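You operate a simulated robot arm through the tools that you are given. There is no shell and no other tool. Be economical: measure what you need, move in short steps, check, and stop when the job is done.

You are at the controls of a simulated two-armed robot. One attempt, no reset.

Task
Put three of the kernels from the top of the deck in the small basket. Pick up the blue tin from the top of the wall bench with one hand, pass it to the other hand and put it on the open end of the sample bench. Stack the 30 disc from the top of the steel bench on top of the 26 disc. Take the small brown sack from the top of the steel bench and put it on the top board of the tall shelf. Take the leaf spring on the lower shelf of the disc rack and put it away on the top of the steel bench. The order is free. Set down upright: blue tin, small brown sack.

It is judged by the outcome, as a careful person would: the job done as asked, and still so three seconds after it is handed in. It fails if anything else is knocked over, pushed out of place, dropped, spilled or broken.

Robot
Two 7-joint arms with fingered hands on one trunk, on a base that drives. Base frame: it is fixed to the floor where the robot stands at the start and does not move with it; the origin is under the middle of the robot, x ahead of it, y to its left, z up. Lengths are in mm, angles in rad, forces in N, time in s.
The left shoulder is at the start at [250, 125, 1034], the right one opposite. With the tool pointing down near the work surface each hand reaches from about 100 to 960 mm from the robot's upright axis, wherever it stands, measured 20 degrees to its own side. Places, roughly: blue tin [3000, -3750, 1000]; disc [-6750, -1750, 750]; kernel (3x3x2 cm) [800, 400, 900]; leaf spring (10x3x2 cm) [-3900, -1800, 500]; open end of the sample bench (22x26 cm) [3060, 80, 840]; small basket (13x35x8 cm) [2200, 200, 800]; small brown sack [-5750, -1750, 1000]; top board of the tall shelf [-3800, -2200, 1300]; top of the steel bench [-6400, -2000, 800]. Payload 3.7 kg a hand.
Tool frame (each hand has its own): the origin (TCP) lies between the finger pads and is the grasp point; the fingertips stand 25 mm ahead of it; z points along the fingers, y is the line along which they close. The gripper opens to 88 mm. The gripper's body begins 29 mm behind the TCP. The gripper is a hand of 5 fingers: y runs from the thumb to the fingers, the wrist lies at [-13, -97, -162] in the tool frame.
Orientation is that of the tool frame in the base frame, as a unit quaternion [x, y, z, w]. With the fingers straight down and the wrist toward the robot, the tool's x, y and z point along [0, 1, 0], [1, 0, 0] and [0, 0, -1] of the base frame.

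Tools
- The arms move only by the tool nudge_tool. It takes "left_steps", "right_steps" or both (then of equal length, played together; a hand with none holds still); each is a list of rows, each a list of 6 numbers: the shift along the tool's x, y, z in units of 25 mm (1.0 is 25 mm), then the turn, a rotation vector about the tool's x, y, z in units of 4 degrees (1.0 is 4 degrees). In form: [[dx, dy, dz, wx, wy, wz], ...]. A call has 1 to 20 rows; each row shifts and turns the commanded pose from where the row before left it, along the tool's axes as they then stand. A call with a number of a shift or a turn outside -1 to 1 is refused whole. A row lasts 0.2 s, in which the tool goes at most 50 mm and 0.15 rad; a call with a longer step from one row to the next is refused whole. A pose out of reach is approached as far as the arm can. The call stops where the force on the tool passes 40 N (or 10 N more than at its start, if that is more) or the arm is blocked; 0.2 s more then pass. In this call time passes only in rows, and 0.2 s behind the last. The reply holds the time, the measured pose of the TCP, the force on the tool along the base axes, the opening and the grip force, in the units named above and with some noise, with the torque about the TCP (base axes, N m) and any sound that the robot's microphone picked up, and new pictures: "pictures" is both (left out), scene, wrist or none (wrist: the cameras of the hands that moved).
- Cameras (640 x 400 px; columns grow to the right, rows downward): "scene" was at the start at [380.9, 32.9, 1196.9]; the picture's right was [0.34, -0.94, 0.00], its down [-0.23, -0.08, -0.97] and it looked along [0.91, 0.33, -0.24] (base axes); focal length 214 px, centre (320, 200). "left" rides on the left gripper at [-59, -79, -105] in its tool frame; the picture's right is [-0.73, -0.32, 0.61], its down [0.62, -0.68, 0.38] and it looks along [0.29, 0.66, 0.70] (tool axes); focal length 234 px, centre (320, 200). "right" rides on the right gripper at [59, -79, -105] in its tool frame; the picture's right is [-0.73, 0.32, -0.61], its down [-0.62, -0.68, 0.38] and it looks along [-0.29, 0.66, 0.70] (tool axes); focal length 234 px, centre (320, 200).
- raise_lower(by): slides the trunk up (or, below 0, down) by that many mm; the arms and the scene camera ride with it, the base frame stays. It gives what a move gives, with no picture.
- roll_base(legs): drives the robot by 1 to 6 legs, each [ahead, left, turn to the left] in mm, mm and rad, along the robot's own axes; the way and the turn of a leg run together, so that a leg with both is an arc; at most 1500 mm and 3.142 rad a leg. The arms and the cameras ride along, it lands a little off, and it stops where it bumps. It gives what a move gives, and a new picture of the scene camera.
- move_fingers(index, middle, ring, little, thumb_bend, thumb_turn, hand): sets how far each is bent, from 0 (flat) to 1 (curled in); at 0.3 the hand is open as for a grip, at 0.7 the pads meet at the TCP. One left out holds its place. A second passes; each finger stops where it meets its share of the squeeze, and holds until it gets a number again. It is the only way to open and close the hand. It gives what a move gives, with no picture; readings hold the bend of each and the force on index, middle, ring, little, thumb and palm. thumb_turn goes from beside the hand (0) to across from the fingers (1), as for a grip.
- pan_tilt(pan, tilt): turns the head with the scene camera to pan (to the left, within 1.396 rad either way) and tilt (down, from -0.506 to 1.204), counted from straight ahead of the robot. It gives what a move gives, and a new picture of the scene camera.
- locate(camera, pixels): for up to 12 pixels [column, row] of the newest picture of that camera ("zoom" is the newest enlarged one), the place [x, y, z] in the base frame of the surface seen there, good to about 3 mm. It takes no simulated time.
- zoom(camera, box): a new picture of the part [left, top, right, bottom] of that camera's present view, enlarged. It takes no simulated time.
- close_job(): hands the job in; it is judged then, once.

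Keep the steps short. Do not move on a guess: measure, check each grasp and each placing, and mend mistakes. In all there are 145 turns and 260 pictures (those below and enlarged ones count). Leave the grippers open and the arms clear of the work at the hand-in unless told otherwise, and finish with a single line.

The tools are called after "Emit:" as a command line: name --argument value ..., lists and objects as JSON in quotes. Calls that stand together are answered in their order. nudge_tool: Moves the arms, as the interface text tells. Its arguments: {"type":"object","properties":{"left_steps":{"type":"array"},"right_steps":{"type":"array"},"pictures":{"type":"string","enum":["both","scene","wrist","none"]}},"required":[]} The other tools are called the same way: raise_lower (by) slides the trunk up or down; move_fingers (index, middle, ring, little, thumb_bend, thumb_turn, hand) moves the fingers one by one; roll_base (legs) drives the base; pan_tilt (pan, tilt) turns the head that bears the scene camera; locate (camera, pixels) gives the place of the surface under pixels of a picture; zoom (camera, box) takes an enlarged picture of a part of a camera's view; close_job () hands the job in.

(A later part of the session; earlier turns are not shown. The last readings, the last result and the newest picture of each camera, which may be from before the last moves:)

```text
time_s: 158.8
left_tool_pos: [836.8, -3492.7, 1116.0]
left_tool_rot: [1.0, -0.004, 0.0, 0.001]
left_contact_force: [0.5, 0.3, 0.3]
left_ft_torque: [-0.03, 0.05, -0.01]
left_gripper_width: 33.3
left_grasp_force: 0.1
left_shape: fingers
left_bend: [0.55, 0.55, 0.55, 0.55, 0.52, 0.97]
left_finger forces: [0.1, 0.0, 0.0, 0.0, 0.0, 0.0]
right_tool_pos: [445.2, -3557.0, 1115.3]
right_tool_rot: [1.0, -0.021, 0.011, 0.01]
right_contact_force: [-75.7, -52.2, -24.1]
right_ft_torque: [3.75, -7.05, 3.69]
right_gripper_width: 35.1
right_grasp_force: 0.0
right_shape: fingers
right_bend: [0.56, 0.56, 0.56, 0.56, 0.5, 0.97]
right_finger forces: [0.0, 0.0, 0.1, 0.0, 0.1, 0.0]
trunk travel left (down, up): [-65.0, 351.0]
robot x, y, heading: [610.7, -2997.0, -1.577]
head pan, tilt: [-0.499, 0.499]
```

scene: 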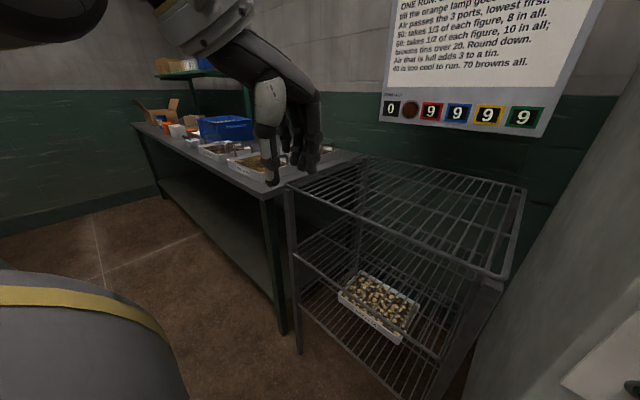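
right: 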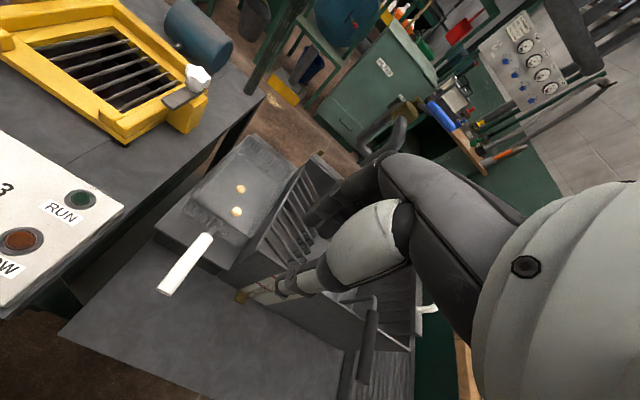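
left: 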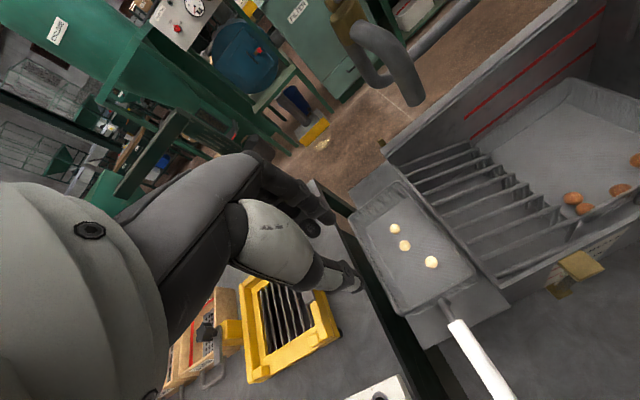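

The right hand bumped the oven's lever hub from its west side. Easing the hand west and down, then pulling it straight back.

Emit:
nudge_tool --right_steps '[[-0.5, 0, 0.2, 0, 0, 0], [-0.6, 0, 0.4, 0, 0, 0], [-0.6, -0.3, 0.4, 0, 0, 0], [-0.2, -1, 0, 0, 0, 0], [0, -1, 0, 0, 0, 0], [0, -1, 0, 0, 0, 0]]' --pictures "wrist"

```text
time_s: 160.2
left_tool_pos: [835.5, -3491.5, 1115.3]
left_tool_rot: [1.0, -0.003, 0.0, 0.002]
left_contact_force: [0.3, 0.4, 0.9]
left_ft_torque: [0.01, -0.01, 0.01]
left_gripper_width: 33.5
left_grasp_force: 0.0
left_shape: fingers
left_bend: [0.55, 0.55, 0.55, 0.55, 0.52, 0.97]
left_finger forces: [0.1, 0.0, 0.0, 0.0, 0.1, 0.1]
right_tool_pos: [403.7, -3474.7, 1097.1]
right_tool_rot: [1.0, -0.013, 0.011, 0.014]
right_contact_force: [0.2, -0.6, 0.0]
right_ft_torque: [-0.03, -0.01, 0.0]
right_gripper_width: 35.0
right_grasp_force: 0.1
right_shape: fingers
right_bend: [0.56, 0.56, 0.56, 0.56, 0.5, 0.97]
right_finger forces: [0.0, 0.0, 0.1, 0.0, 0.1, 0.0]
right hand out of reach, approached as far as the arm can: row 6
trunk travel left (down, up): [-65.0, 351.0]
robot x, y, heading: [609.8, -2994.3, -1.577]
head pan, tilt: [-0.499, 0.499]
```

right: 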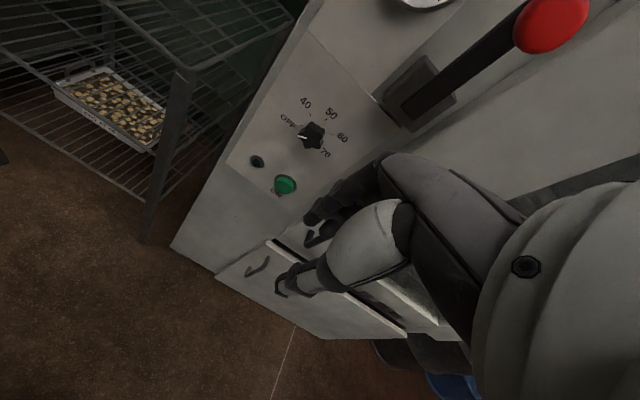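

Free again. Measuring the lever (hub and ball) to see it still stands as before.

Emit:
locate --camera "right" --pixels '[[552, 20], [410, 100], [450, 80], [510, 35], [313, 135]]'

Emit:
zoom --camera "scene" --box '[0, 0, 640, 400]'

```text
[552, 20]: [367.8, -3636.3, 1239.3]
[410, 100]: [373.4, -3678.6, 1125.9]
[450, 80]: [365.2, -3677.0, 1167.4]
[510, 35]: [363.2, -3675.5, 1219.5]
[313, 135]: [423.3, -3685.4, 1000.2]
```

```text
1.00 times, centred on (320, 200) of scene (not enlarged: the box is as wide or as high as the picture)
```

zoom: 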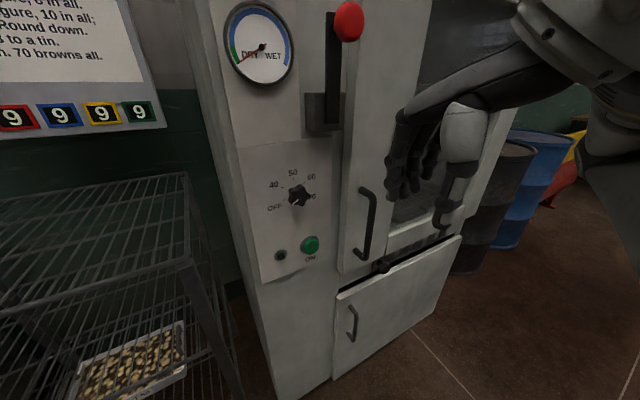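

The lever is upright, nothing changed. Backing off 60 mm and continuing east to the tin.

Emit:
roll_base --legs '[[-60, 0, 0.006], [0, 1500, 0], [0, 700, 0]]'

Emit:
pan_tilt --pan 0.2 --tilt 0.5

Emit:
zoom --camera "scene" --box '[0, 0, 640, 400]'

```text
time_s: 179.4
left_tool_pos: [2948.3, -3409.5, 1116.0]
left_tool_rot: [1.0, 0.008, 0.0, 0.0]
left_contact_force: [-0.6, -0.3, -0.5]
left_ft_torque: [0.01, 0.02, 0.02]
left_gripper_width: 33.3
left_grasp_force: 0.0
left_shape: fingers
left_bend: [0.55, 0.55, 0.55, 0.55, 0.52, 0.97]
left_finger forces: [0.0, 0.0, 0.0, 0.0, 0.0, 0.0]
right_tool_pos: [2515.9, -3403.4, 1097.4]
right_tool_rot: [1.0, -0.002, 0.011, 0.013]
right_contact_force: [-0.7, 0.5, -0.4]
right_ft_torque: [0.0, 0.0, -0.01]
right_gripper_width: 35.0
right_grasp_force: 0.1
right_shape: fingers
right_bend: [0.56, 0.56, 0.56, 0.56, 0.5, 0.97]
right_finger forces: [0.0, 0.1, 0.1, 0.1, 0.1, 0.0]
trunk travel left (down, up): [-65.0, 351.0]
robot x, y, heading: [2708.8, -2920.5, -1.559]
head pan, tilt: [-0.499, 0.499]
```

scene: 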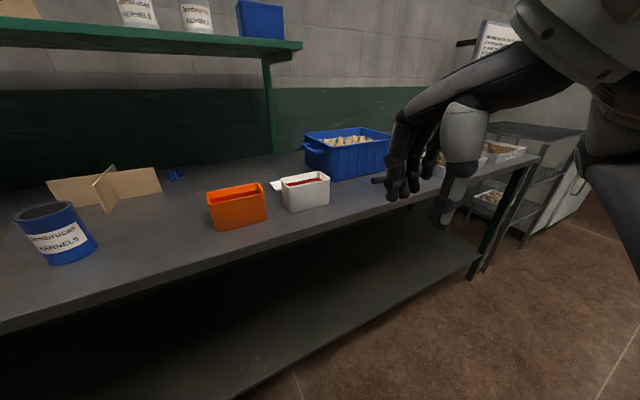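

```text
time_s: 180.5
left_tool_pos: [2948.5, -3409.8, 1114.6]
left_tool_rot: [1.0, 0.008, 0.0, 0.001]
left_contact_force: [0.7, -0.1, 0.2]
left_ft_torque: [0.03, -0.02, -0.01]
left_gripper_width: 33.9
left_grasp_force: 0.0
left_shape: fingers
left_bend: [0.55, 0.55, 0.55, 0.55, 0.52, 0.97]
left_finger forces: [0.0, 0.0, 0.1, 0.0, 0.0, 0.0]
right_tool_pos: [2513.2, -3403.7, 1097.5]
right_tool_rot: [1.0, -0.01, 0.017, 0.011]
right_contact_force: [-11.4, -65.5, 17.2]
right_ft_torque: [8.82, -2.22, -3.05]
right_gripper_width: 34.9
right_grasp_force: 0.1
right_shape: fingers
right_bend: [0.56, 0.56, 0.56, 0.56, 0.5, 0.97]
right_finger forces: [0.1, 0.0, 0.0, 0.1, 0.1, 0.0]
trunk travel left (down, up): [-65.0, 351.0]
robot x, y, heading: [2706.0, -2921.0, -1.556]
head pan, tilt: [0.201, 0.499]
```

scene: 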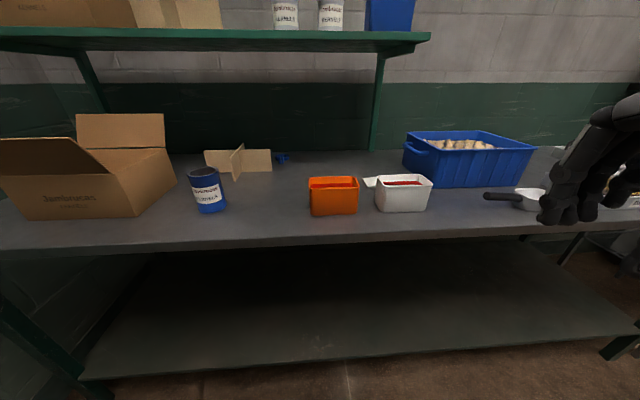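

```text
1.00 times, centred on (320, 200) of scene (not enlarged: the box is as wide or as high as the picture)
```

zoom: 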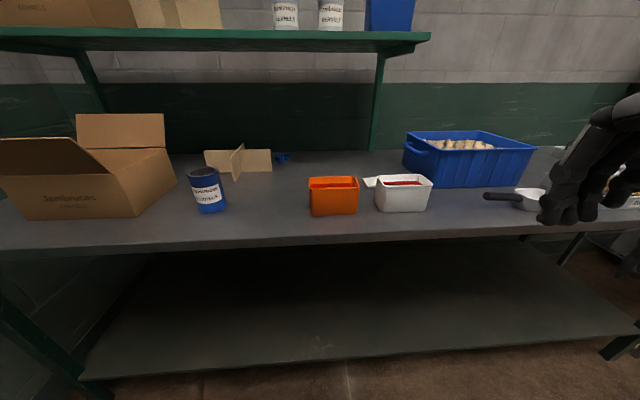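

The blue tin stands at (207,190) on the wall bench. Measuring it.

Emit:
zoom --camera "scene" --box '[127, 140, 287, 240]'

Emit:
locate --camera "scene" --pixels '[[207, 190], [192, 190], [222, 190], [207, 170], [190, 173], [218, 171], [208, 210], [205, 174], [240, 230], [150, 200], [280, 160], [230, 165]]'

```text
4.00 times, centred on (207, 190) of scene
```

zoom: 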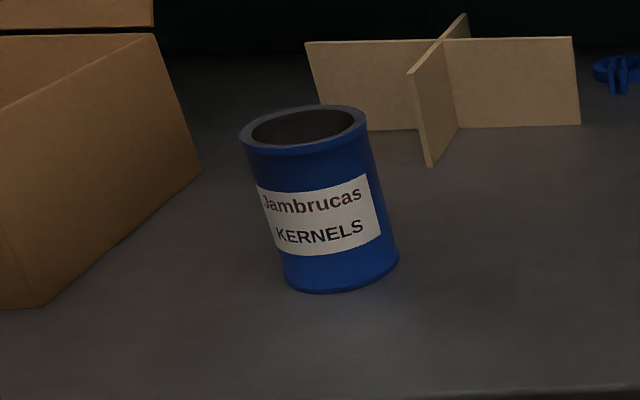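

```text
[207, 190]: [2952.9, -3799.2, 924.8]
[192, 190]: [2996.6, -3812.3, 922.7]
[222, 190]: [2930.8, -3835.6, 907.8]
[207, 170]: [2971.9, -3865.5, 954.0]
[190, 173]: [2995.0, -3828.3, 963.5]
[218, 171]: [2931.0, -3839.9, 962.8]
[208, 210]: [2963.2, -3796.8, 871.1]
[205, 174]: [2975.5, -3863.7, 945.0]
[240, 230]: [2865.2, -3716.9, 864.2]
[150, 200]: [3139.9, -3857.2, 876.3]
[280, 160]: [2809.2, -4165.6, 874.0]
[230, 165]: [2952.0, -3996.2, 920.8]
```

The tin is about 70 mm wide, z 863–965, centre ≈(2963,-3833), open and empty. Plan: left hand takes it from the front with a level side grip; the right hand then takes the rim from above. Checking the upper shelf for clearance, and advancing the left hand at height.

Emit:
locate --camera "scene" --pixels '[[207, 48], [300, 45], [90, 130], [130, 195], [335, 195], [403, 195], [210, 235]]'

Emit:
nudge_tool --left_steps '[[0, 1, 0, 0, 0, 0], [0, 1, 0, 0, 0, 0], [0, 1, 0, 0, 0, 0], [0, 1, 0, 0, 0, 0], [0, 1, 0, 0, 0, 0], [0, 1, 0, 0, 0, 0], [0, 1, 0, 0, 0, 0], [0, 1, 0, 0, 0, 0], [0, 1, 0, 0, 0, 0]]' --pictures "none"

Emit:
nudge_tool --left_steps '[[0, 0, 0, -1, -1, -1], [0, 0, 0, -1, -1, -1], [0, 0, 0, -1, -1, -1], [0, 0, 0, -1, -1, -1], [0, 0, 0, -1, -1, -1], [0, 0, 0, -1, -1, -1], [0, 0, 0, -1, -1, -1], [0, 0, 0, -1, -1, -1], [0, 0, 0, -1, -1, -1], [0, 0, 0, -1, -1, -1], [0, 0, 0, -1, -1, -1], [0, 0, 0, -1, -1, -1], [0, 0, 0, -1, -1, -1], [0, 0, 0, -1, -1, -1], [0, 0, 0, -1, -1, -1], [0, 0, 0, -1, -1, -1], [0, 0, 0, -1, -1, -1], [0, 0, 0, -0.32, -0.32, -0.32]]' --pictures "both"

```text
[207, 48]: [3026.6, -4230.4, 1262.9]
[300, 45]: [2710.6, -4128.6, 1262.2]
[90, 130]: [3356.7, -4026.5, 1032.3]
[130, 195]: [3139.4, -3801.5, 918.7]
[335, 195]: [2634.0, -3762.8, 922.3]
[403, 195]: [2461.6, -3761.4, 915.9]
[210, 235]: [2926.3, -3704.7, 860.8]
```

```text
time_s: 182.5
left_tool_pos: [2950.3, -3634.8, 1116.1]
left_tool_rot: [1.0, 0.008, 0.001, 0.001]
left_contact_force: [-0.1, -0.6, -0.4]
left_ft_torque: [-0.01, -0.01, -0.01]
left_gripper_width: 33.5
left_grasp_force: 0.2
left_shape: fingers
left_bend: [0.55, 0.55, 0.55, 0.55, 0.52, 0.97]
left_finger forces: [0.1, 0.0, 0.1, 0.0, 0.0, 0.0]
right_tool_pos: [2514.9, -3404.2, 1097.7]
right_tool_rot: [1.0, -0.009, 0.017, 0.012]
right_contact_force: [1.2, -57.8, 21.6]
right_ft_torque: [8.17, -1.14, -3.61]
right_gripper_width: 34.7
right_grasp_force: 0.0
right_shape: fingers
right_bend: [0.56, 0.56, 0.56, 0.56, 0.5, 0.97]
right_finger forces: [0.0, 0.1, 0.0, 0.1, 0.0, 0.0]
trunk travel left (down, up): [-65.0, 351.0]
robot x, y, heading: [2704.6, -2920.3, -1.554]
head pan, tilt: [0.201, 0.499]
```

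```text
time_s: 186.3
left_tool_pos: [2963.7, -3644.1, 1116.7]
left_tool_rot: [0.495, 0.502, -0.498, 0.505]
left_contact_force: [0.2, -0.1, -0.3]
left_ft_torque: [-0.01, 0.02, -0.02]
left_gripper_width: 33.6
left_grasp_force: 0.1
left_shape: fingers
left_bend: [0.55, 0.55, 0.55, 0.55, 0.52, 0.97]
left_finger forces: [0.1, 0.1, 0.0, 0.0, 0.0, 0.0]
left hand out of reach, approached as far as the arm can: row 17, 18
right_tool_pos: [2515.3, -3404.9, 1098.1]
right_tool_rot: [1.0, -0.009, 0.016, 0.013]
right_contact_force: [9.6, -51.7, 28.4]
right_ft_torque: [8.06, -0.67, -3.99]
right_gripper_width: 35.1
right_grasp_force: 0.1
right_shape: fingers
right_bend: [0.56, 0.56, 0.56, 0.56, 0.5, 0.97]
right_finger forces: [0.0, 0.1, 0.0, 0.1, 0.1, 0.0]
trunk travel left (down, up): [-65.0, 351.0]
robot x, y, heading: [2706.8, -2919.5, -1.555]
head pan, tilt: [0.201, 0.499]
```

scene: 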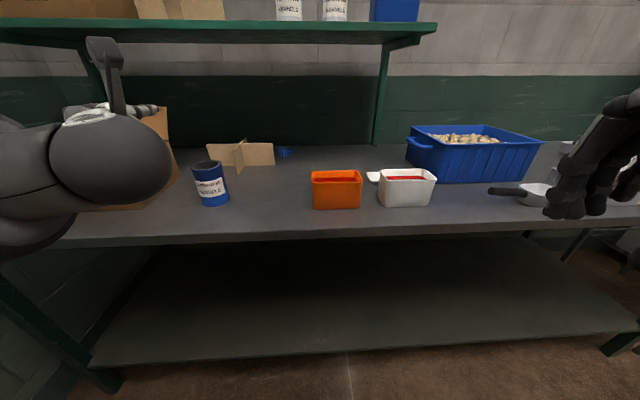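
left: 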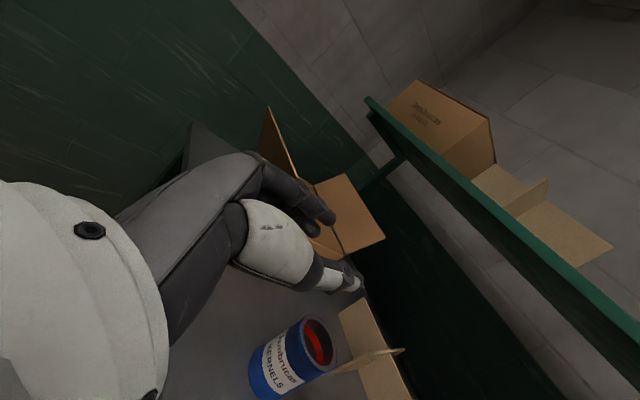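

The left hand now points forward, index up. Opening it, then lowering in front of the bench to z≈934.

Emit:
move_fingers --hand "left" --index 0.28 --middle 0.28 --ring 0.28 --little 0.28 --thumb_bend 0.28

Emit:
nudge_tool --left_steps '[[1, 0, 0, 0, 0, 0], [1, 0, 0, 0, 0, 0], [1, 0, 0, 0, 0, 0], [1, 0, 0, 0, 0, 0], [1, 0, 0, 0, 0, 0], [1, 0, 0, 0, 0, 0], [1, 0, 0, 0, 0, 0], [0.3, 0, 0, 0, 0, 0]]' --pictures "both"

```text
time_s: 187.3
left_tool_pos: [2961.8, -3643.7, 1117.0]
left_tool_rot: [0.498, 0.502, -0.497, 0.503]
left_contact_force: [0.1, 0.0, 0.3]
left_ft_torque: [0.02, -0.01, 0.03]
left_gripper_width: 88.3
left_grasp_force: 0.1
left_shape: fingers
left_bend: [0.28, 0.28, 0.28, 0.28, 0.28, 0.97]
left_finger forces: [0.0, 0.1, 0.1, 0.1, 0.1, 0.0]
right_tool_pos: [2513.8, -3404.3, 1099.2]
right_tool_rot: [1.0, -0.008, 0.019, 0.013]
right_contact_force: [10.6, -50.1, 30.1]
right_ft_torque: [8.06, -0.69, -3.98]
right_gripper_width: 34.6
right_grasp_force: 0.0
right_shape: fingers
right_bend: [0.56, 0.56, 0.56, 0.56, 0.5, 0.97]
right_finger forces: [0.0, 0.0, 0.1, 0.0, 0.1, 0.0]
trunk travel left (down, up): [-65.0, 351.0]
robot x, y, heading: [2706.7, -2920.3, -1.557]
head pan, tilt: [0.201, 0.499]
```

```text
time_s: 189.1
left_tool_pos: [2947.4, -3649.7, 1001.3]
left_tool_rot: [0.497, 0.503, -0.496, 0.504]
left_contact_force: [-0.6, 0.5, 0.6]
left_ft_torque: [-0.02, -0.01, -0.01]
left_gripper_width: 88.4
left_grasp_force: 0.1
left_shape: fingers
left_bend: [0.28, 0.28, 0.28, 0.28, 0.28, 0.97]
left_finger forces: [0.1, 0.0, 0.0, 0.0, 0.0, 0.0]
left hand out of reach, approached as far as the arm can: row 1, 5, 6, 7, 8
right_tool_pos: [2514.3, -3404.3, 1099.7]
right_tool_rot: [1.0, -0.009, 0.018, 0.013]
right_contact_force: [13.9, -47.9, 33.0]
right_ft_torque: [8.08, -0.55, -4.14]
right_gripper_width: 34.8
right_grasp_force: 0.1
right_shape: fingers
right_bend: [0.56, 0.56, 0.56, 0.56, 0.5, 0.97]
right_finger forces: [0.0, 0.0, 0.1, 0.1, 0.1, 0.0]
trunk travel left (down, up): [-65.0, 351.0]
robot x, y, heading: [2707.9, -2920.2, -1.558]
head pan, tilt: [0.201, 0.499]
```

scene: 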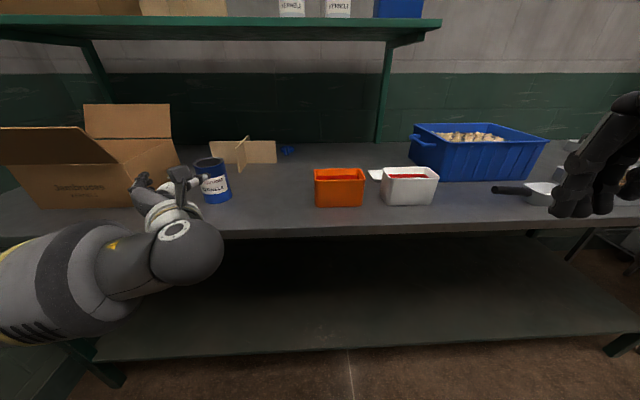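
left: 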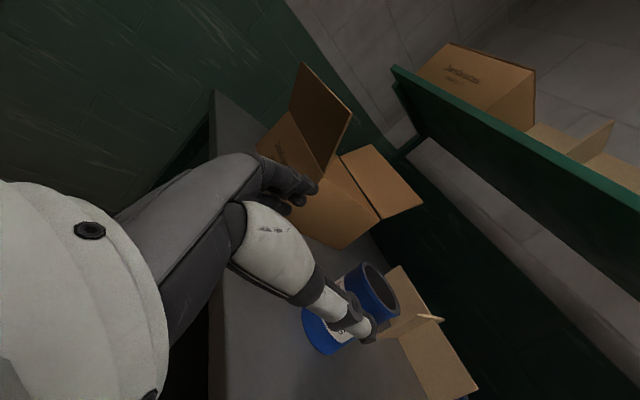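

The wrist limits stop it at z≈1001; the trunk can lower 65 mm. Doing that, and easing the right arm out of its self-contact.

Emit:
nudge_tool --right_steps '[[-0.3, 0.6, 0, 0, 0, 0], [-0.3, 0.6, 0, 0, 0, 0], [-0.3, 0.6, 0, 0, 0, 0]]' --pictures "none"

Emit:
raise_lower --by -63

Emit:
zoom --camera "left" --box '[0, 0, 640, 400]'

```text
time_s: 189.9
left_tool_pos: [2947.7, -3650.1, 1001.7]
left_tool_rot: [0.497, 0.503, -0.496, 0.503]
left_contact_force: [-0.7, -0.4, 1.2]
left_ft_torque: [0.0, -0.03, -0.03]
left_gripper_width: 88.1
left_grasp_force: 0.1
left_shape: fingers
left_bend: [0.28, 0.28, 0.28, 0.28, 0.28, 0.97]
left_finger forces: [0.1, 0.0, 0.1, 0.0, 0.1, 0.0]
right_tool_pos: [2489.9, -3448.1, 1095.4]
right_tool_rot: [1.0, -0.002, 0.011, 0.011]
right_contact_force: [4.7, -9.7, 16.5]
right_ft_torque: [2.59, -0.49, -1.06]
right_gripper_width: 34.8
right_grasp_force: 0.1
right_shape: fingers
right_bend: [0.56, 0.56, 0.56, 0.56, 0.5, 0.97]
right_finger forces: [0.0, 0.0, 0.0, 0.0, 0.0, 0.0]
trunk travel left (down, up): [-65.0, 351.0]
robot x, y, heading: [2709.3, -2921.6, -1.555]
head pan, tilt: [0.201, 0.499]
```

```text
time_s: 190.3
left_tool_pos: [2949.4, -3654.1, 980.4]
left_tool_rot: [0.502, 0.509, -0.492, 0.498]
left_contact_force: [0.3, 0.7, 0.1]
left_ft_torque: [0.0, 0.0, -0.03]
left_gripper_width: 88.4
left_grasp_force: 0.0
left_shape: fingers
left_bend: [0.28, 0.28, 0.28, 0.28, 0.28, 0.98]
left_finger forces: [0.1, 0.1, 0.0, 0.0, 0.0, 0.0]
right_tool_pos: [2489.5, -3453.8, 1083.8]
right_tool_rot: [1.0, -0.011, 0.015, 0.004]
right_contact_force: [-1.3, -11.4, 7.2]
right_ft_torque: [1.9, -0.64, -0.63]
right_gripper_width: 34.8
right_grasp_force: 0.1
right_shape: fingers
right_bend: [0.56, 0.56, 0.56, 0.56, 0.5, 0.97]
right_finger forces: [0.0, 0.0, 0.0, 0.0, 0.0, 0.0]
trunk travel left (down, up): [-55.0, 361.0]
robot x, y, heading: [2706.7, -2921.6, -1.55]
head pan, tilt: [0.201, 0.499]
stopped: the force on the tool passed its limit at 49 N (the readings are from after the stop); the commanded pose is now the measured one
```

```text
1.00 times, centred on (320, 200) of left (not enlarged: the box is as wide or as high as the picture)
```

zoom: 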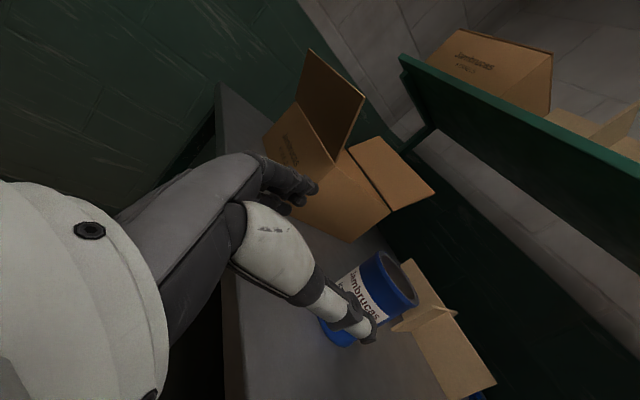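

Stopped again by a limit, likely the right arm's self-contact. Moving the right hand forward and up to free it.

Emit:
nudge_tool --right_steps '[[0, 0.7, -0.8, 0, 0, 0], [0, 0.7, -0.8, 0, 0, 0], [0, 0.7, -0.8, 0, 0, 0], [0, 0.7, -0.8, 0, 0, 0]]' --pictures "none"

Emit:
raise_lower --by -45

Emit:
zoom --camera "scene" --box '[0, 100, 320, 300]'

```text
time_s: 191.3
left_tool_pos: [2948.4, -3651.1, 981.6]
left_tool_rot: [0.501, 0.508, -0.492, 0.499]
left_contact_force: [0.6, 0.3, 0.2]
left_ft_torque: [-0.01, -0.01, -0.03]
left_gripper_width: 88.3
left_grasp_force: 0.1
left_shape: fingers
left_bend: [0.28, 0.28, 0.28, 0.28, 0.28, 0.98]
left_finger forces: [0.0, 0.0, 0.1, 0.0, 0.1, 0.1]
right_tool_pos: [2487.5, -3519.6, 1165.0]
right_tool_rot: [1.0, -0.009, 0.011, 0.005]
right_contact_force: [0.0, -0.6, -0.3]
right_ft_torque: [-0.03, -0.01, -0.03]
right_gripper_width: 35.1
right_grasp_force: 0.1
right_shape: fingers
right_bend: [0.56, 0.56, 0.56, 0.56, 0.5, 0.97]
right_finger forces: [0.1, 0.0, 0.0, 0.0, 0.0, 0.0]
trunk travel left (down, up): [-55.0, 361.0]
robot x, y, heading: [2706.9, -2920.8, -1.558]
head pan, tilt: [0.201, 0.499]
```

```text
time_s: 192.2
left_tool_pos: [2951.2, -3663.8, 890.1]
left_tool_rot: [0.526, 0.531, -0.467, 0.472]
left_contact_force: [-0.6, -0.3, 0.4]
left_ft_torque: [0.03, -0.01, -0.01]
left_gripper_width: 88.1
left_grasp_force: 0.0
left_shape: fingers
left_bend: [0.28, 0.28, 0.28, 0.28, 0.28, 0.98]
left_finger forces: [0.0, 0.0, 0.0, 0.0, 0.0, 0.0]
right_tool_pos: [2485.1, -3520.0, 1121.1]
right_tool_rot: [1.0, -0.009, 0.012, 0.007]
right_contact_force: [-0.1, -0.1, 0.4]
right_ft_torque: [-0.02, -0.04, 0.01]
right_gripper_width: 35.2
right_grasp_force: 0.0
right_shape: fingers
right_bend: [0.56, 0.56, 0.56, 0.56, 0.5, 0.97]
right_finger forces: [0.0, 0.0, 0.0, 0.1, 0.0, 0.1]
trunk travel left (down, up): [-10.0, 406.0]
robot x, y, heading: [2710.2, -2922.2, -1.56]
head pan, tilt: [0.201, 0.499]
```

```text
2.00 times, centred on (160, 200) of scene
```

zoom: 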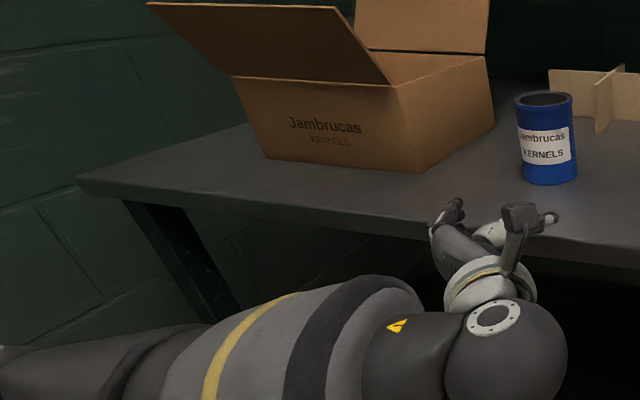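

The trunk lowered and the hand followed to z≈890, pitched 6–7° down. Raising to z≈935, still in front of the bench.

Emit:
nudge_tool --left_steps '[[-0.6, 0.1, 0, 0, -0.3, 0], [-0.6, 0.1, 0, 0, -0.3, 0], [-0.6, 0.2, 0, 0, -0.3, 0]]' --pictures "both"

```text
time_s: 193.0
left_tool_pos: [2959.6, -3670.0, 934.8]
left_tool_rot: [0.512, 0.516, -0.483, 0.488]
left_contact_force: [-0.7, -0.1, 0.0]
left_ft_torque: [0.01, -0.01, 0.01]
left_gripper_width: 88.6
left_grasp_force: 0.2
left_shape: fingers
left_bend: [0.28, 0.28, 0.28, 0.28, 0.28, 0.98]
left_finger forces: [0.1, 0.0, 0.0, 0.1, 0.0, 0.0]
right_tool_pos: [2487.0, -3520.9, 1121.5]
right_tool_rot: [1.0, -0.01, 0.013, 0.005]
right_contact_force: [0.3, -0.2, -0.5]
right_ft_torque: [0.01, 0.03, -0.01]
right_gripper_width: 34.8
right_grasp_force: 0.0
right_shape: fingers
right_bend: [0.56, 0.56, 0.56, 0.56, 0.5, 0.97]
right_finger forces: [0.1, 0.1, 0.0, 0.0, 0.0, 0.1]
trunk travel left (down, up): [-10.0, 406.0]
robot x, y, heading: [2709.3, -2921.9, -1.551]
head pan, tilt: [0.201, 0.499]
```

scene: 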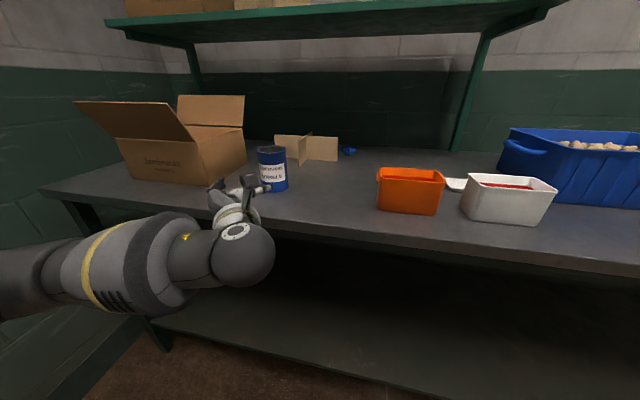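
left: 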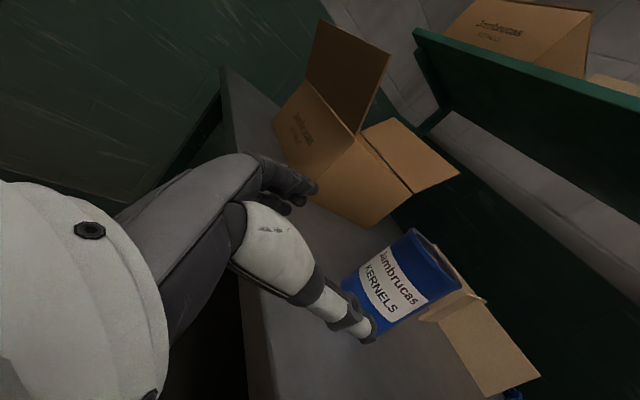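

Measuring the tin afresh from the scene view at (272,168).

Emit:
zoom --camera "scene" --box '[192, 130, 352, 230]'

Emit:
locate --camera "zoom" --pixels '[[270, 130], [320, 130], [375, 130], [320, 72], [320, 105], [350, 230], [265, 75], [378, 75], [240, 290], [180, 330]]'

```text
4.00 times, centred on (272, 180) of scene
```

zoom: 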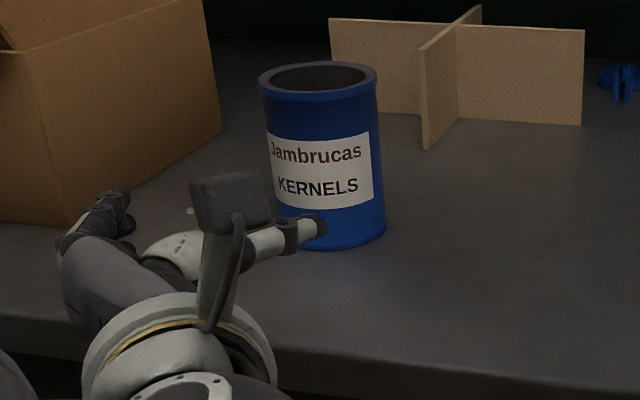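

```text
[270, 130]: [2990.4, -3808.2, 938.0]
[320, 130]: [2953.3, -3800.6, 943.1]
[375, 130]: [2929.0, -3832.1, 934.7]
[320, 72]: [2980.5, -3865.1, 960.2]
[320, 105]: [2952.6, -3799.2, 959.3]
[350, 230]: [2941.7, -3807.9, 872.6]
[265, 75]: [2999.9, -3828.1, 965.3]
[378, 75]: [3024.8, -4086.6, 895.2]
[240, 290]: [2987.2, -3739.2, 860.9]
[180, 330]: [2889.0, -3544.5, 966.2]
```

Tin centre ≈ (2964,-3834). Advancing 90 mm first, then looking.

Emit:
nudge_tool --left_steps '[[-0.06, 0.05, 0.9, 0, 0, 0], [-0.06, 0.05, 0.9, 0, 0, 0], [-0.06, 0.05, 0.9, 0, 0, 0], [-0.06, 0.03, 0.9, 0, 0, 0]]' --pictures "both"

```text
time_s: 194.0
left_tool_pos: [2965.0, -3757.0, 934.0]
left_tool_rot: [0.511, 0.517, -0.483, 0.487]
left_contact_force: [-0.6, 0.4, -0.1]
left_ft_torque: [0.0, 0.01, 0.0]
left_gripper_width: 88.4
left_grasp_force: 0.0
left_shape: fingers
left_bend: [0.28, 0.28, 0.28, 0.28, 0.28, 0.98]
left_finger forces: [0.0, 0.0, 0.0, 0.0, 0.0, 0.0]
right_tool_pos: [2485.8, -3520.4, 1119.7]
right_tool_rot: [1.0, -0.009, 0.013, 0.005]
right_contact_force: [0.2, 0.2, -0.6]
right_ft_torque: [0.02, -0.01, -0.02]
right_gripper_width: 34.7
right_grasp_force: 0.0
right_shape: fingers
right_bend: [0.56, 0.56, 0.56, 0.56, 0.5, 0.97]
right_finger forces: [0.0, 0.0, 0.0, 0.0, 0.0, 0.1]
trunk travel left (down, up): [-10.0, 406.0]
robot x, y, heading: [2709.3, -2919.9, -1.558]
head pan, tilt: [0.201, 0.499]
```

scene: 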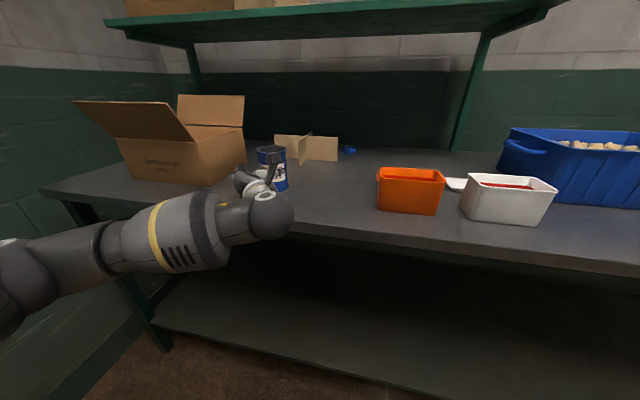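
left: 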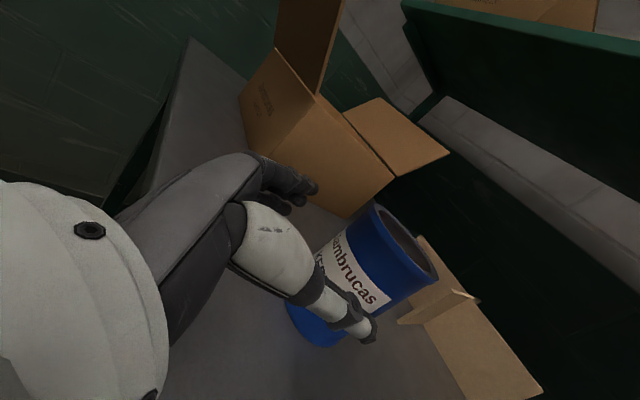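

Tin is centred between thumb and fingers (expected (371,262), seen ≈(368,268)). Advancing the last 63 mm.

Emit:
nudge_tool --left_steps '[[-0.06, 0, 0.85, 0, 0, 0], [-0.06, 0, 0.85, 0, 0, 0], [-0.06, 0, 0.8, 0, 0, 0]]' --pictures "wrist"

```text
time_s: 194.8
left_tool_pos: [2965.1, -3822.3, 936.2]
left_tool_rot: [0.512, 0.516, -0.483, 0.488]
left_contact_force: [-1.2, -0.4, -0.1]
left_ft_torque: [-0.01, 0.0, 0.02]
left_gripper_width: 88.2
left_grasp_force: 0.1
left_shape: fingers
left_bend: [0.28, 0.28, 0.28, 0.28, 0.28, 0.98]
left_finger forces: [0.1, 0.1, 0.0, 0.0, 0.0, 0.1]
right_tool_pos: [2487.3, -3521.2, 1121.0]
right_tool_rot: [1.0, -0.01, 0.013, 0.006]
right_contact_force: [0.0, 0.4, -0.4]
right_ft_torque: [0.01, 0.01, -0.01]
right_gripper_width: 34.7
right_grasp_force: 0.0
right_shape: fingers
right_bend: [0.56, 0.56, 0.56, 0.56, 0.5, 0.97]
right_finger forces: [0.1, 0.1, 0.0, 0.0, 0.0, 0.0]
trunk travel left (down, up): [-10.0, 406.0]
robot x, y, heading: [2710.3, -2921.5, -1.557]
head pan, tilt: [0.201, 0.499]
```

left: 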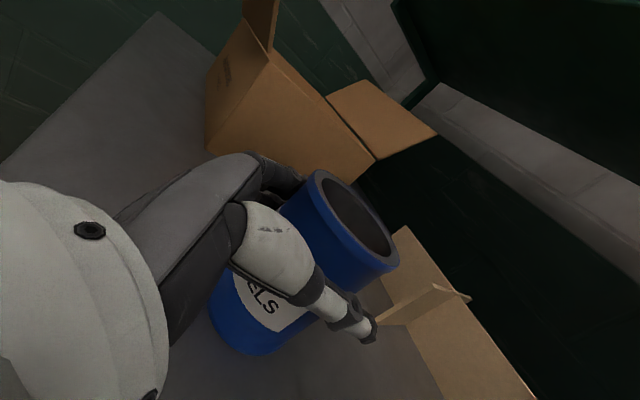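

No contact yet, tin well inside the grip. Closing the left hand around it.

Emit:
move_fingers --hand "left" --index 0.6 --middle 0.6 --ring 0.6 --little 0.6 --thumb_bend 0.6

Emit:
zoom --camera "left" --box '[0, 0, 640, 400]'

```text
time_s: 195.8
left_tool_pos: [2965.4, -3821.5, 936.5]
left_tool_rot: [0.511, 0.516, -0.483, 0.489]
left_contact_force: [1.1, -0.2, 3.3]
left_ft_torque: [-0.03, -0.14, -0.02]
left_gripper_width: 67.7
left_grasp_force: 28.2
left_shape: fingers
left_bend: [0.45, 0.52, 0.52, 0.54, 0.39, 0.93]
left_finger forces: [11.0, 5.7, 5.6, 5.5, 28.2, 0.1]
right_tool_pos: [2486.8, -3521.6, 1120.1]
right_tool_rot: [1.0, -0.009, 0.013, 0.005]
right_contact_force: [0.3, -0.4, -0.1]
right_ft_torque: [-0.02, 0.0, 0.03]
right_gripper_width: 34.9
right_grasp_force: 0.0
right_shape: fingers
right_bend: [0.56, 0.56, 0.56, 0.56, 0.5, 0.97]
right_finger forces: [0.1, 0.0, 0.0, 0.0, 0.0, 0.0]
trunk travel left (down, up): [-10.0, 406.0]
robot x, y, heading: [2706.8, -2923.7, -1.556]
head pan, tilt: [0.201, 0.499]
```

```text
1.00 times, centred on (320, 200) of left (not enlarged: the box is as wide or as high as the picture)
```

zoom: 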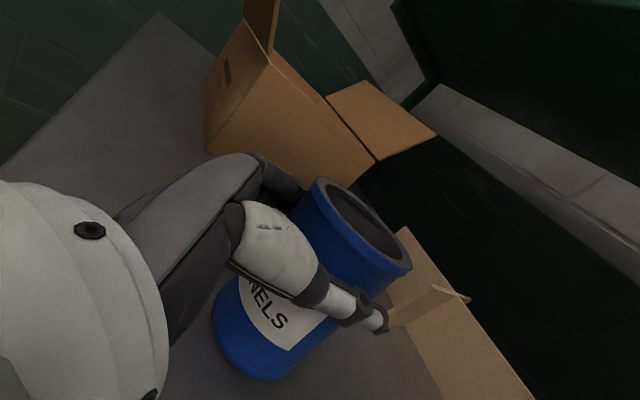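

Firm grip (28 N). Lifting with the trunk by 150 mm, then checking.

Emit:
raise_lower --by 150

Emit:
roll_base --legs '[[-120, 0, 0]]'

```text
time_s: 197.5
left_tool_pos: [2964.4, -3750.8, 1258.8]
left_tool_rot: [0.448, 0.451, -0.543, 0.549]
left_contact_force: [1.0, 0.8, -0.2]
left_ft_torque: [0.01, 0.0, -0.02]
left_gripper_width: 67.4
left_grasp_force: 27.7
left_shape: fingers
left_bend: [0.45, 0.53, 0.52, 0.54, 0.39, 0.93]
left_finger forces: [11.1, 5.7, 5.4, 5.2, 28.1, 0.0]
right_tool_pos: [2487.1, -3523.7, 1267.7]
right_tool_rot: [1.0, -0.01, 0.013, 0.004]
right_contact_force: [-0.4, -0.9, 1.9]
right_ft_torque: [0.02, 0.01, 0.01]
right_gripper_width: 35.1
right_grasp_force: 0.0
right_shape: fingers
right_bend: [0.56, 0.56, 0.56, 0.56, 0.5, 0.97]
right_finger forces: [0.0, 0.0, 0.0, 0.0, 0.1, 0.0]
trunk travel left (down, up): [-160.0, 256.0]
robot x, y, heading: [2706.1, -2917.4, -1.557]
head pan, tilt: [0.201, 0.499]
```

```text
time_s: 198.8
left_tool_pos: [2963.9, -3629.0, 1261.1]
left_tool_rot: [0.448, 0.45, -0.543, 0.549]
left_contact_force: [-0.2, 0.5, -0.6]
left_ft_torque: [0.02, -0.01, 0.02]
left_gripper_width: 67.5
left_grasp_force: 27.7
left_shape: fingers
left_bend: [0.45, 0.53, 0.52, 0.54, 0.39, 0.93]
left_finger forces: [11.0, 5.8, 5.5, 5.2, 28.1, 0.0]
right_tool_pos: [2485.3, -3400.2, 1270.0]
right_tool_rot: [1.0, -0.01, 0.013, 0.006]
right_contact_force: [0.4, 0.3, -0.1]
right_ft_torque: [-0.03, -0.03, 0.0]
right_gripper_width: 35.0
right_grasp_force: 0.1
right_shape: fingers
right_bend: [0.56, 0.56, 0.56, 0.56, 0.5, 0.97]
right_finger forces: [0.0, 0.1, 0.1, 0.0, 0.0, 0.1]
trunk travel left (down, up): [-160.0, 256.0]
robot x, y, heading: [2702.9, -2800.8, -1.554]
head pan, tilt: [0.201, 0.499]
```

scene: 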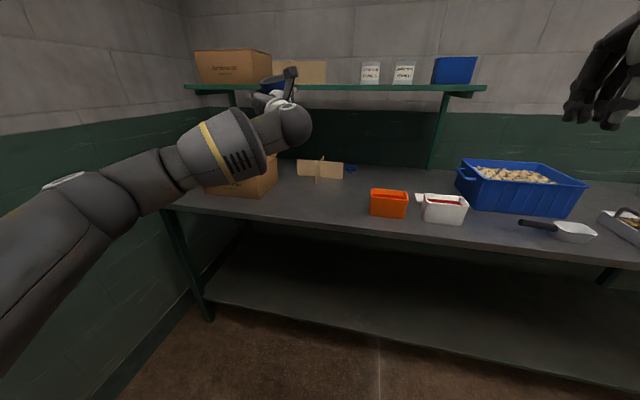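

The tin is lifted but tipped about 14°. Leveling it and drawing the arm in for the drive.

Emit:
nudge_tool --left_steps '[[0.3, 0, -0.9, 0, 0.9, 0], [0.3, 0, -0.9, 0, 0.9, 0], [0.3, 0, -0.9, 0, 0.9, 0], [0.3, 0, -0.9, 0, 0.9, 0], [0.6, 0, -0.9, 0, 0, 0], [0.6, 0, -0.9, 0, 0, 0]]' --pictures "both"

```text
time_s: 200.2
left_tool_pos: [2963.7, -3494.8, 1192.5]
left_tool_rot: [0.511, 0.517, -0.483, 0.488]
left_contact_force: [0.6, 0.0, -0.1]
left_ft_torque: [0.02, -0.01, 0.0]
left_gripper_width: 67.6
left_grasp_force: 27.3
left_shape: fingers
left_bend: [0.46, 0.53, 0.53, 0.54, 0.39, 0.93]
left_finger forces: [10.7, 5.6, 5.4, 4.9, 27.7, 0.0]
right_tool_pos: [2485.1, -3400.6, 1270.4]
right_tool_rot: [1.0, -0.009, 0.013, 0.006]
right_contact_force: [0.3, 0.0, -0.1]
right_ft_torque: [-0.01, 0.0, -0.03]
right_gripper_width: 34.9
right_grasp_force: 0.0
right_shape: fingers
right_bend: [0.56, 0.56, 0.56, 0.56, 0.5, 0.97]
right_finger forces: [0.1, 0.1, 0.1, 0.1, 0.1, 0.1]
trunk travel left (down, up): [-160.0, 256.0]
robot x, y, heading: [2703.4, -2797.1, -1.553]
head pan, tilt: [0.201, 0.499]
```

scene: 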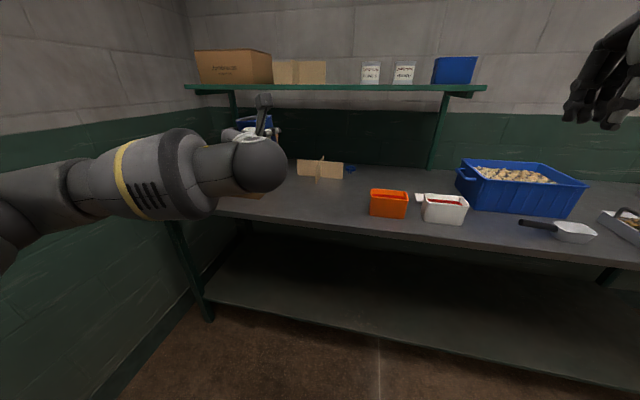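
left: 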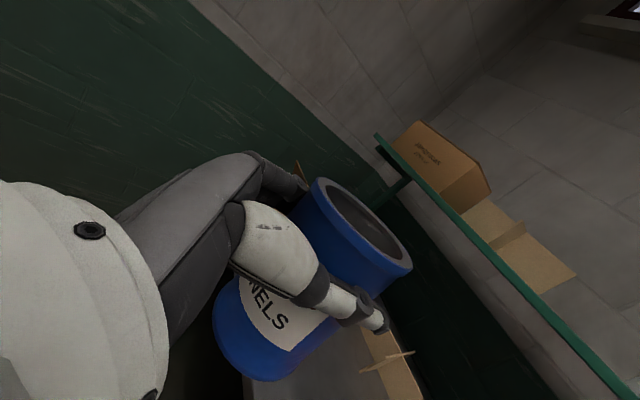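

The tin is level. Driving back along the lane west, then reversing north to the corridor.

Emit:
roll_base --legs '[[0, -1500, 0], [0, -1430, 0], [-1000, 0, 0], [-850, 0, 0]]'

```text
time_s: 234.7
left_tool_pos: [-9.2, -1691.1, 1193.9]
left_tool_rot: [0.501, 0.526, -0.472, 0.499]
left_contact_force: [-0.3, -0.2, -0.3]
left_ft_torque: [0.0, 0.02, -0.03]
left_gripper_width: 67.3
left_grasp_force: 27.4
left_shape: fingers
left_bend: [0.46, 0.53, 0.53, 0.54, 0.39, 0.93]
left_finger forces: [10.7, 5.8, 5.5, 4.9, 27.6, 0.0]
right_tool_pos: [-489.8, -1616.0, 1270.5]
right_tool_rot: [1.0, 0.011, 0.013, 0.006]
right_contact_force: [0.2, -1.2, -0.7]
right_ft_torque: [-0.01, -0.01, 0.01]
right_gripper_width: 35.2
right_grasp_force: 0.0
right_shape: fingers
right_bend: [0.56, 0.56, 0.56, 0.56, 0.5, 0.97]
right_finger forces: [0.1, 0.0, 0.0, 0.0, 0.1, 0.0]
trunk travel left (down, up): [-160.0, 256.0]
robot x, y, heading: [-291.9, -1007.5, -1.517]
head pan, tilt: [0.201, 0.499]
```

scene: 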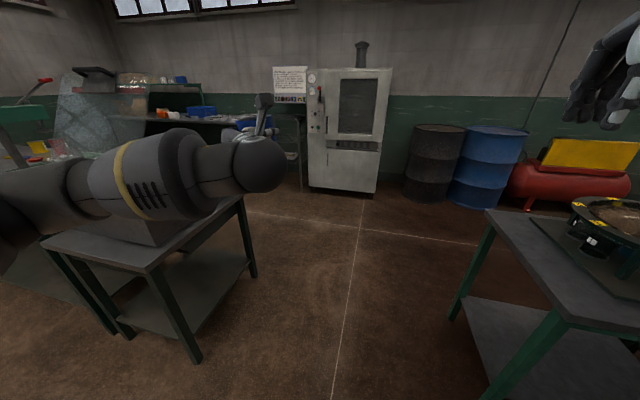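

Turning to face +y and moving east along the corridor.

Emit:
roll_base --legs '[[0, 0, 1.55], [0, 0, 1.54], [0, -1500, 0], [0, -1300, 0]]'

Emit:
pan_tilt --pan -0.4 --tilt 0.5

Emit:
zoom --camera "scene" --box '[0, 0, 640, 400]'

```text
time_s: 266.4
left_tool_pos: [2253.2, -418.6, 1194.0]
left_tool_rot: [-0.498, 0.529, 0.472, 0.499]
left_contact_force: [0.8, 0.1, -0.2]
left_ft_torque: [0.0, 0.04, 0.01]
left_gripper_width: 66.6
left_grasp_force: 25.1
left_shape: fingers
left_bend: [0.46, 0.53, 0.53, 0.55, 0.39, 0.93]
left_finger forces: [9.6, 5.3, 5.1, 4.7, 25.3, 0.0]
right_tool_pos: [2724.8, -546.7, 1269.6]
right_tool_rot: [0.044, 0.999, 0.006, -0.012]
right_contact_force: [0.0, 0.6, -0.4]
right_ft_torque: [-0.02, 0.01, 0.01]
right_gripper_width: 35.1
right_grasp_force: 0.1
right_shape: fingers
right_bend: [0.56, 0.56, 0.56, 0.56, 0.5, 0.97]
right_finger forces: [0.1, 0.0, 0.0, 0.0, 0.1, 0.1]
trunk travel left (down, up): [-160.0, 256.0]
robot x, y, heading: [2458.7, -1129.9, 1.517]
head pan, tilt: [0.201, 0.499]
```

scene: 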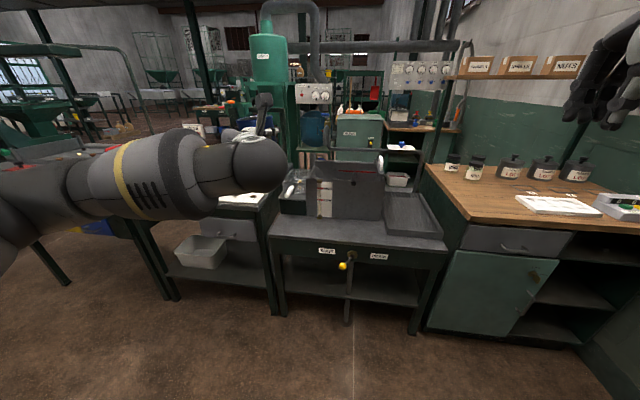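

```text
time_s: 267.4
left_tool_pos: [2253.9, -418.5, 1192.3]
left_tool_rot: [-0.498, 0.529, 0.47, 0.501]
left_contact_force: [-0.4, -0.8, -0.6]
left_ft_torque: [-0.03, 0.03, -0.01]
left_gripper_width: 66.6
left_grasp_force: 25.2
left_shape: fingers
left_bend: [0.46, 0.53, 0.53, 0.55, 0.39, 0.93]
left_finger forces: [9.5, 5.4, 5.2, 4.8, 25.2, 0.0]
right_tool_pos: [2725.2, -546.5, 1270.0]
right_tool_rot: [0.045, 0.999, 0.006, -0.013]
right_contact_force: [-0.1, -0.6, 0.5]
right_ft_torque: [0.0, 0.01, 0.02]
right_gripper_width: 35.0
right_grasp_force: 0.1
right_shape: fingers
right_bend: [0.56, 0.56, 0.56, 0.56, 0.5, 0.97]
right_finger forces: [0.1, 0.1, 0.0, 0.1, 0.0, 0.0]
trunk travel left (down, up): [-160.0, 256.0]
robot x, y, heading: [2461.7, -1127.4, 1.515]
head pan, tilt: [-0.4, 0.499]
```

scene: 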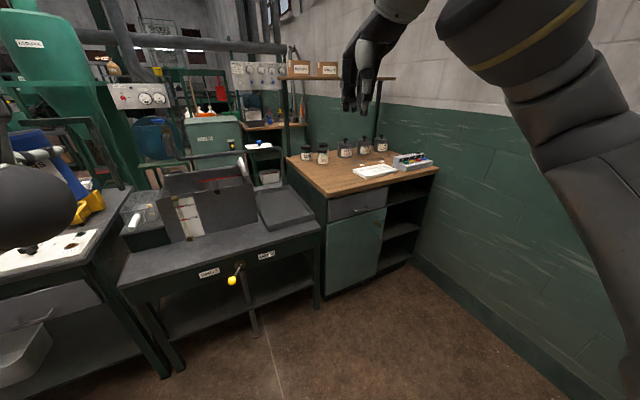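

```text
1.00 times, centred on (320, 200) of scene (not enlarged: the box is as wide or as high as the picture)
```

zoom: 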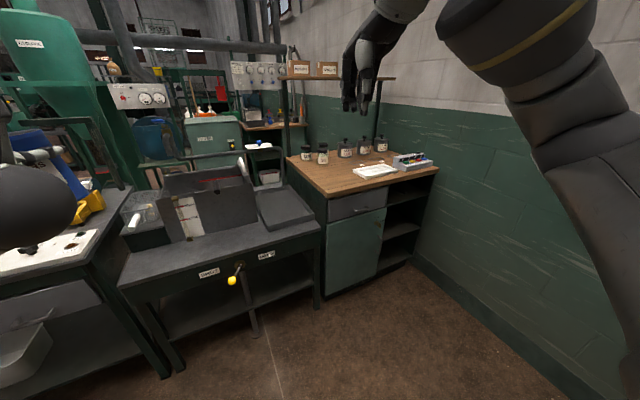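

Measuring the sample bench.

Emit:
locate --camera "scene" --pixels '[[330, 196], [290, 160], [437, 170], [340, 178], [320, 172], [358, 175], [323, 155], [345, 190], [400, 172], [285, 75]]'

Emit:
zoom --camera "scene" --box '[270, 120, 446, 230]'

```text
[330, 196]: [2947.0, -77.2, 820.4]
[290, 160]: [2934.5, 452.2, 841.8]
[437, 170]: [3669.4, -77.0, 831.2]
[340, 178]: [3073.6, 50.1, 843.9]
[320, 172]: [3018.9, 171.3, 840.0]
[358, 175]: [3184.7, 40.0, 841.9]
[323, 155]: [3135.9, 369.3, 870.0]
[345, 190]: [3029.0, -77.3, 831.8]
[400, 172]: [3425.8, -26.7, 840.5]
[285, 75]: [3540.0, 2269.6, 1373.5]
```

```text
3.64 times, centred on (358, 175) of scene
```

zoom: 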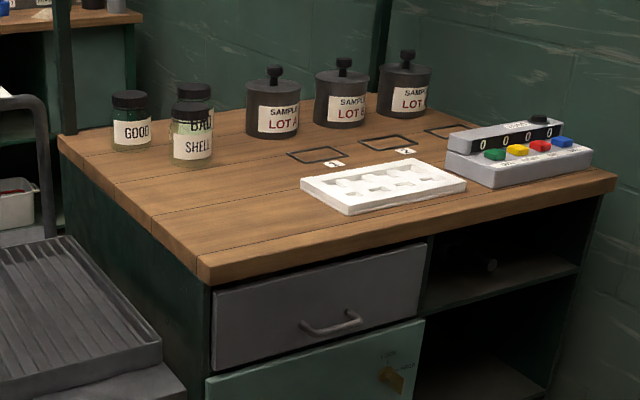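

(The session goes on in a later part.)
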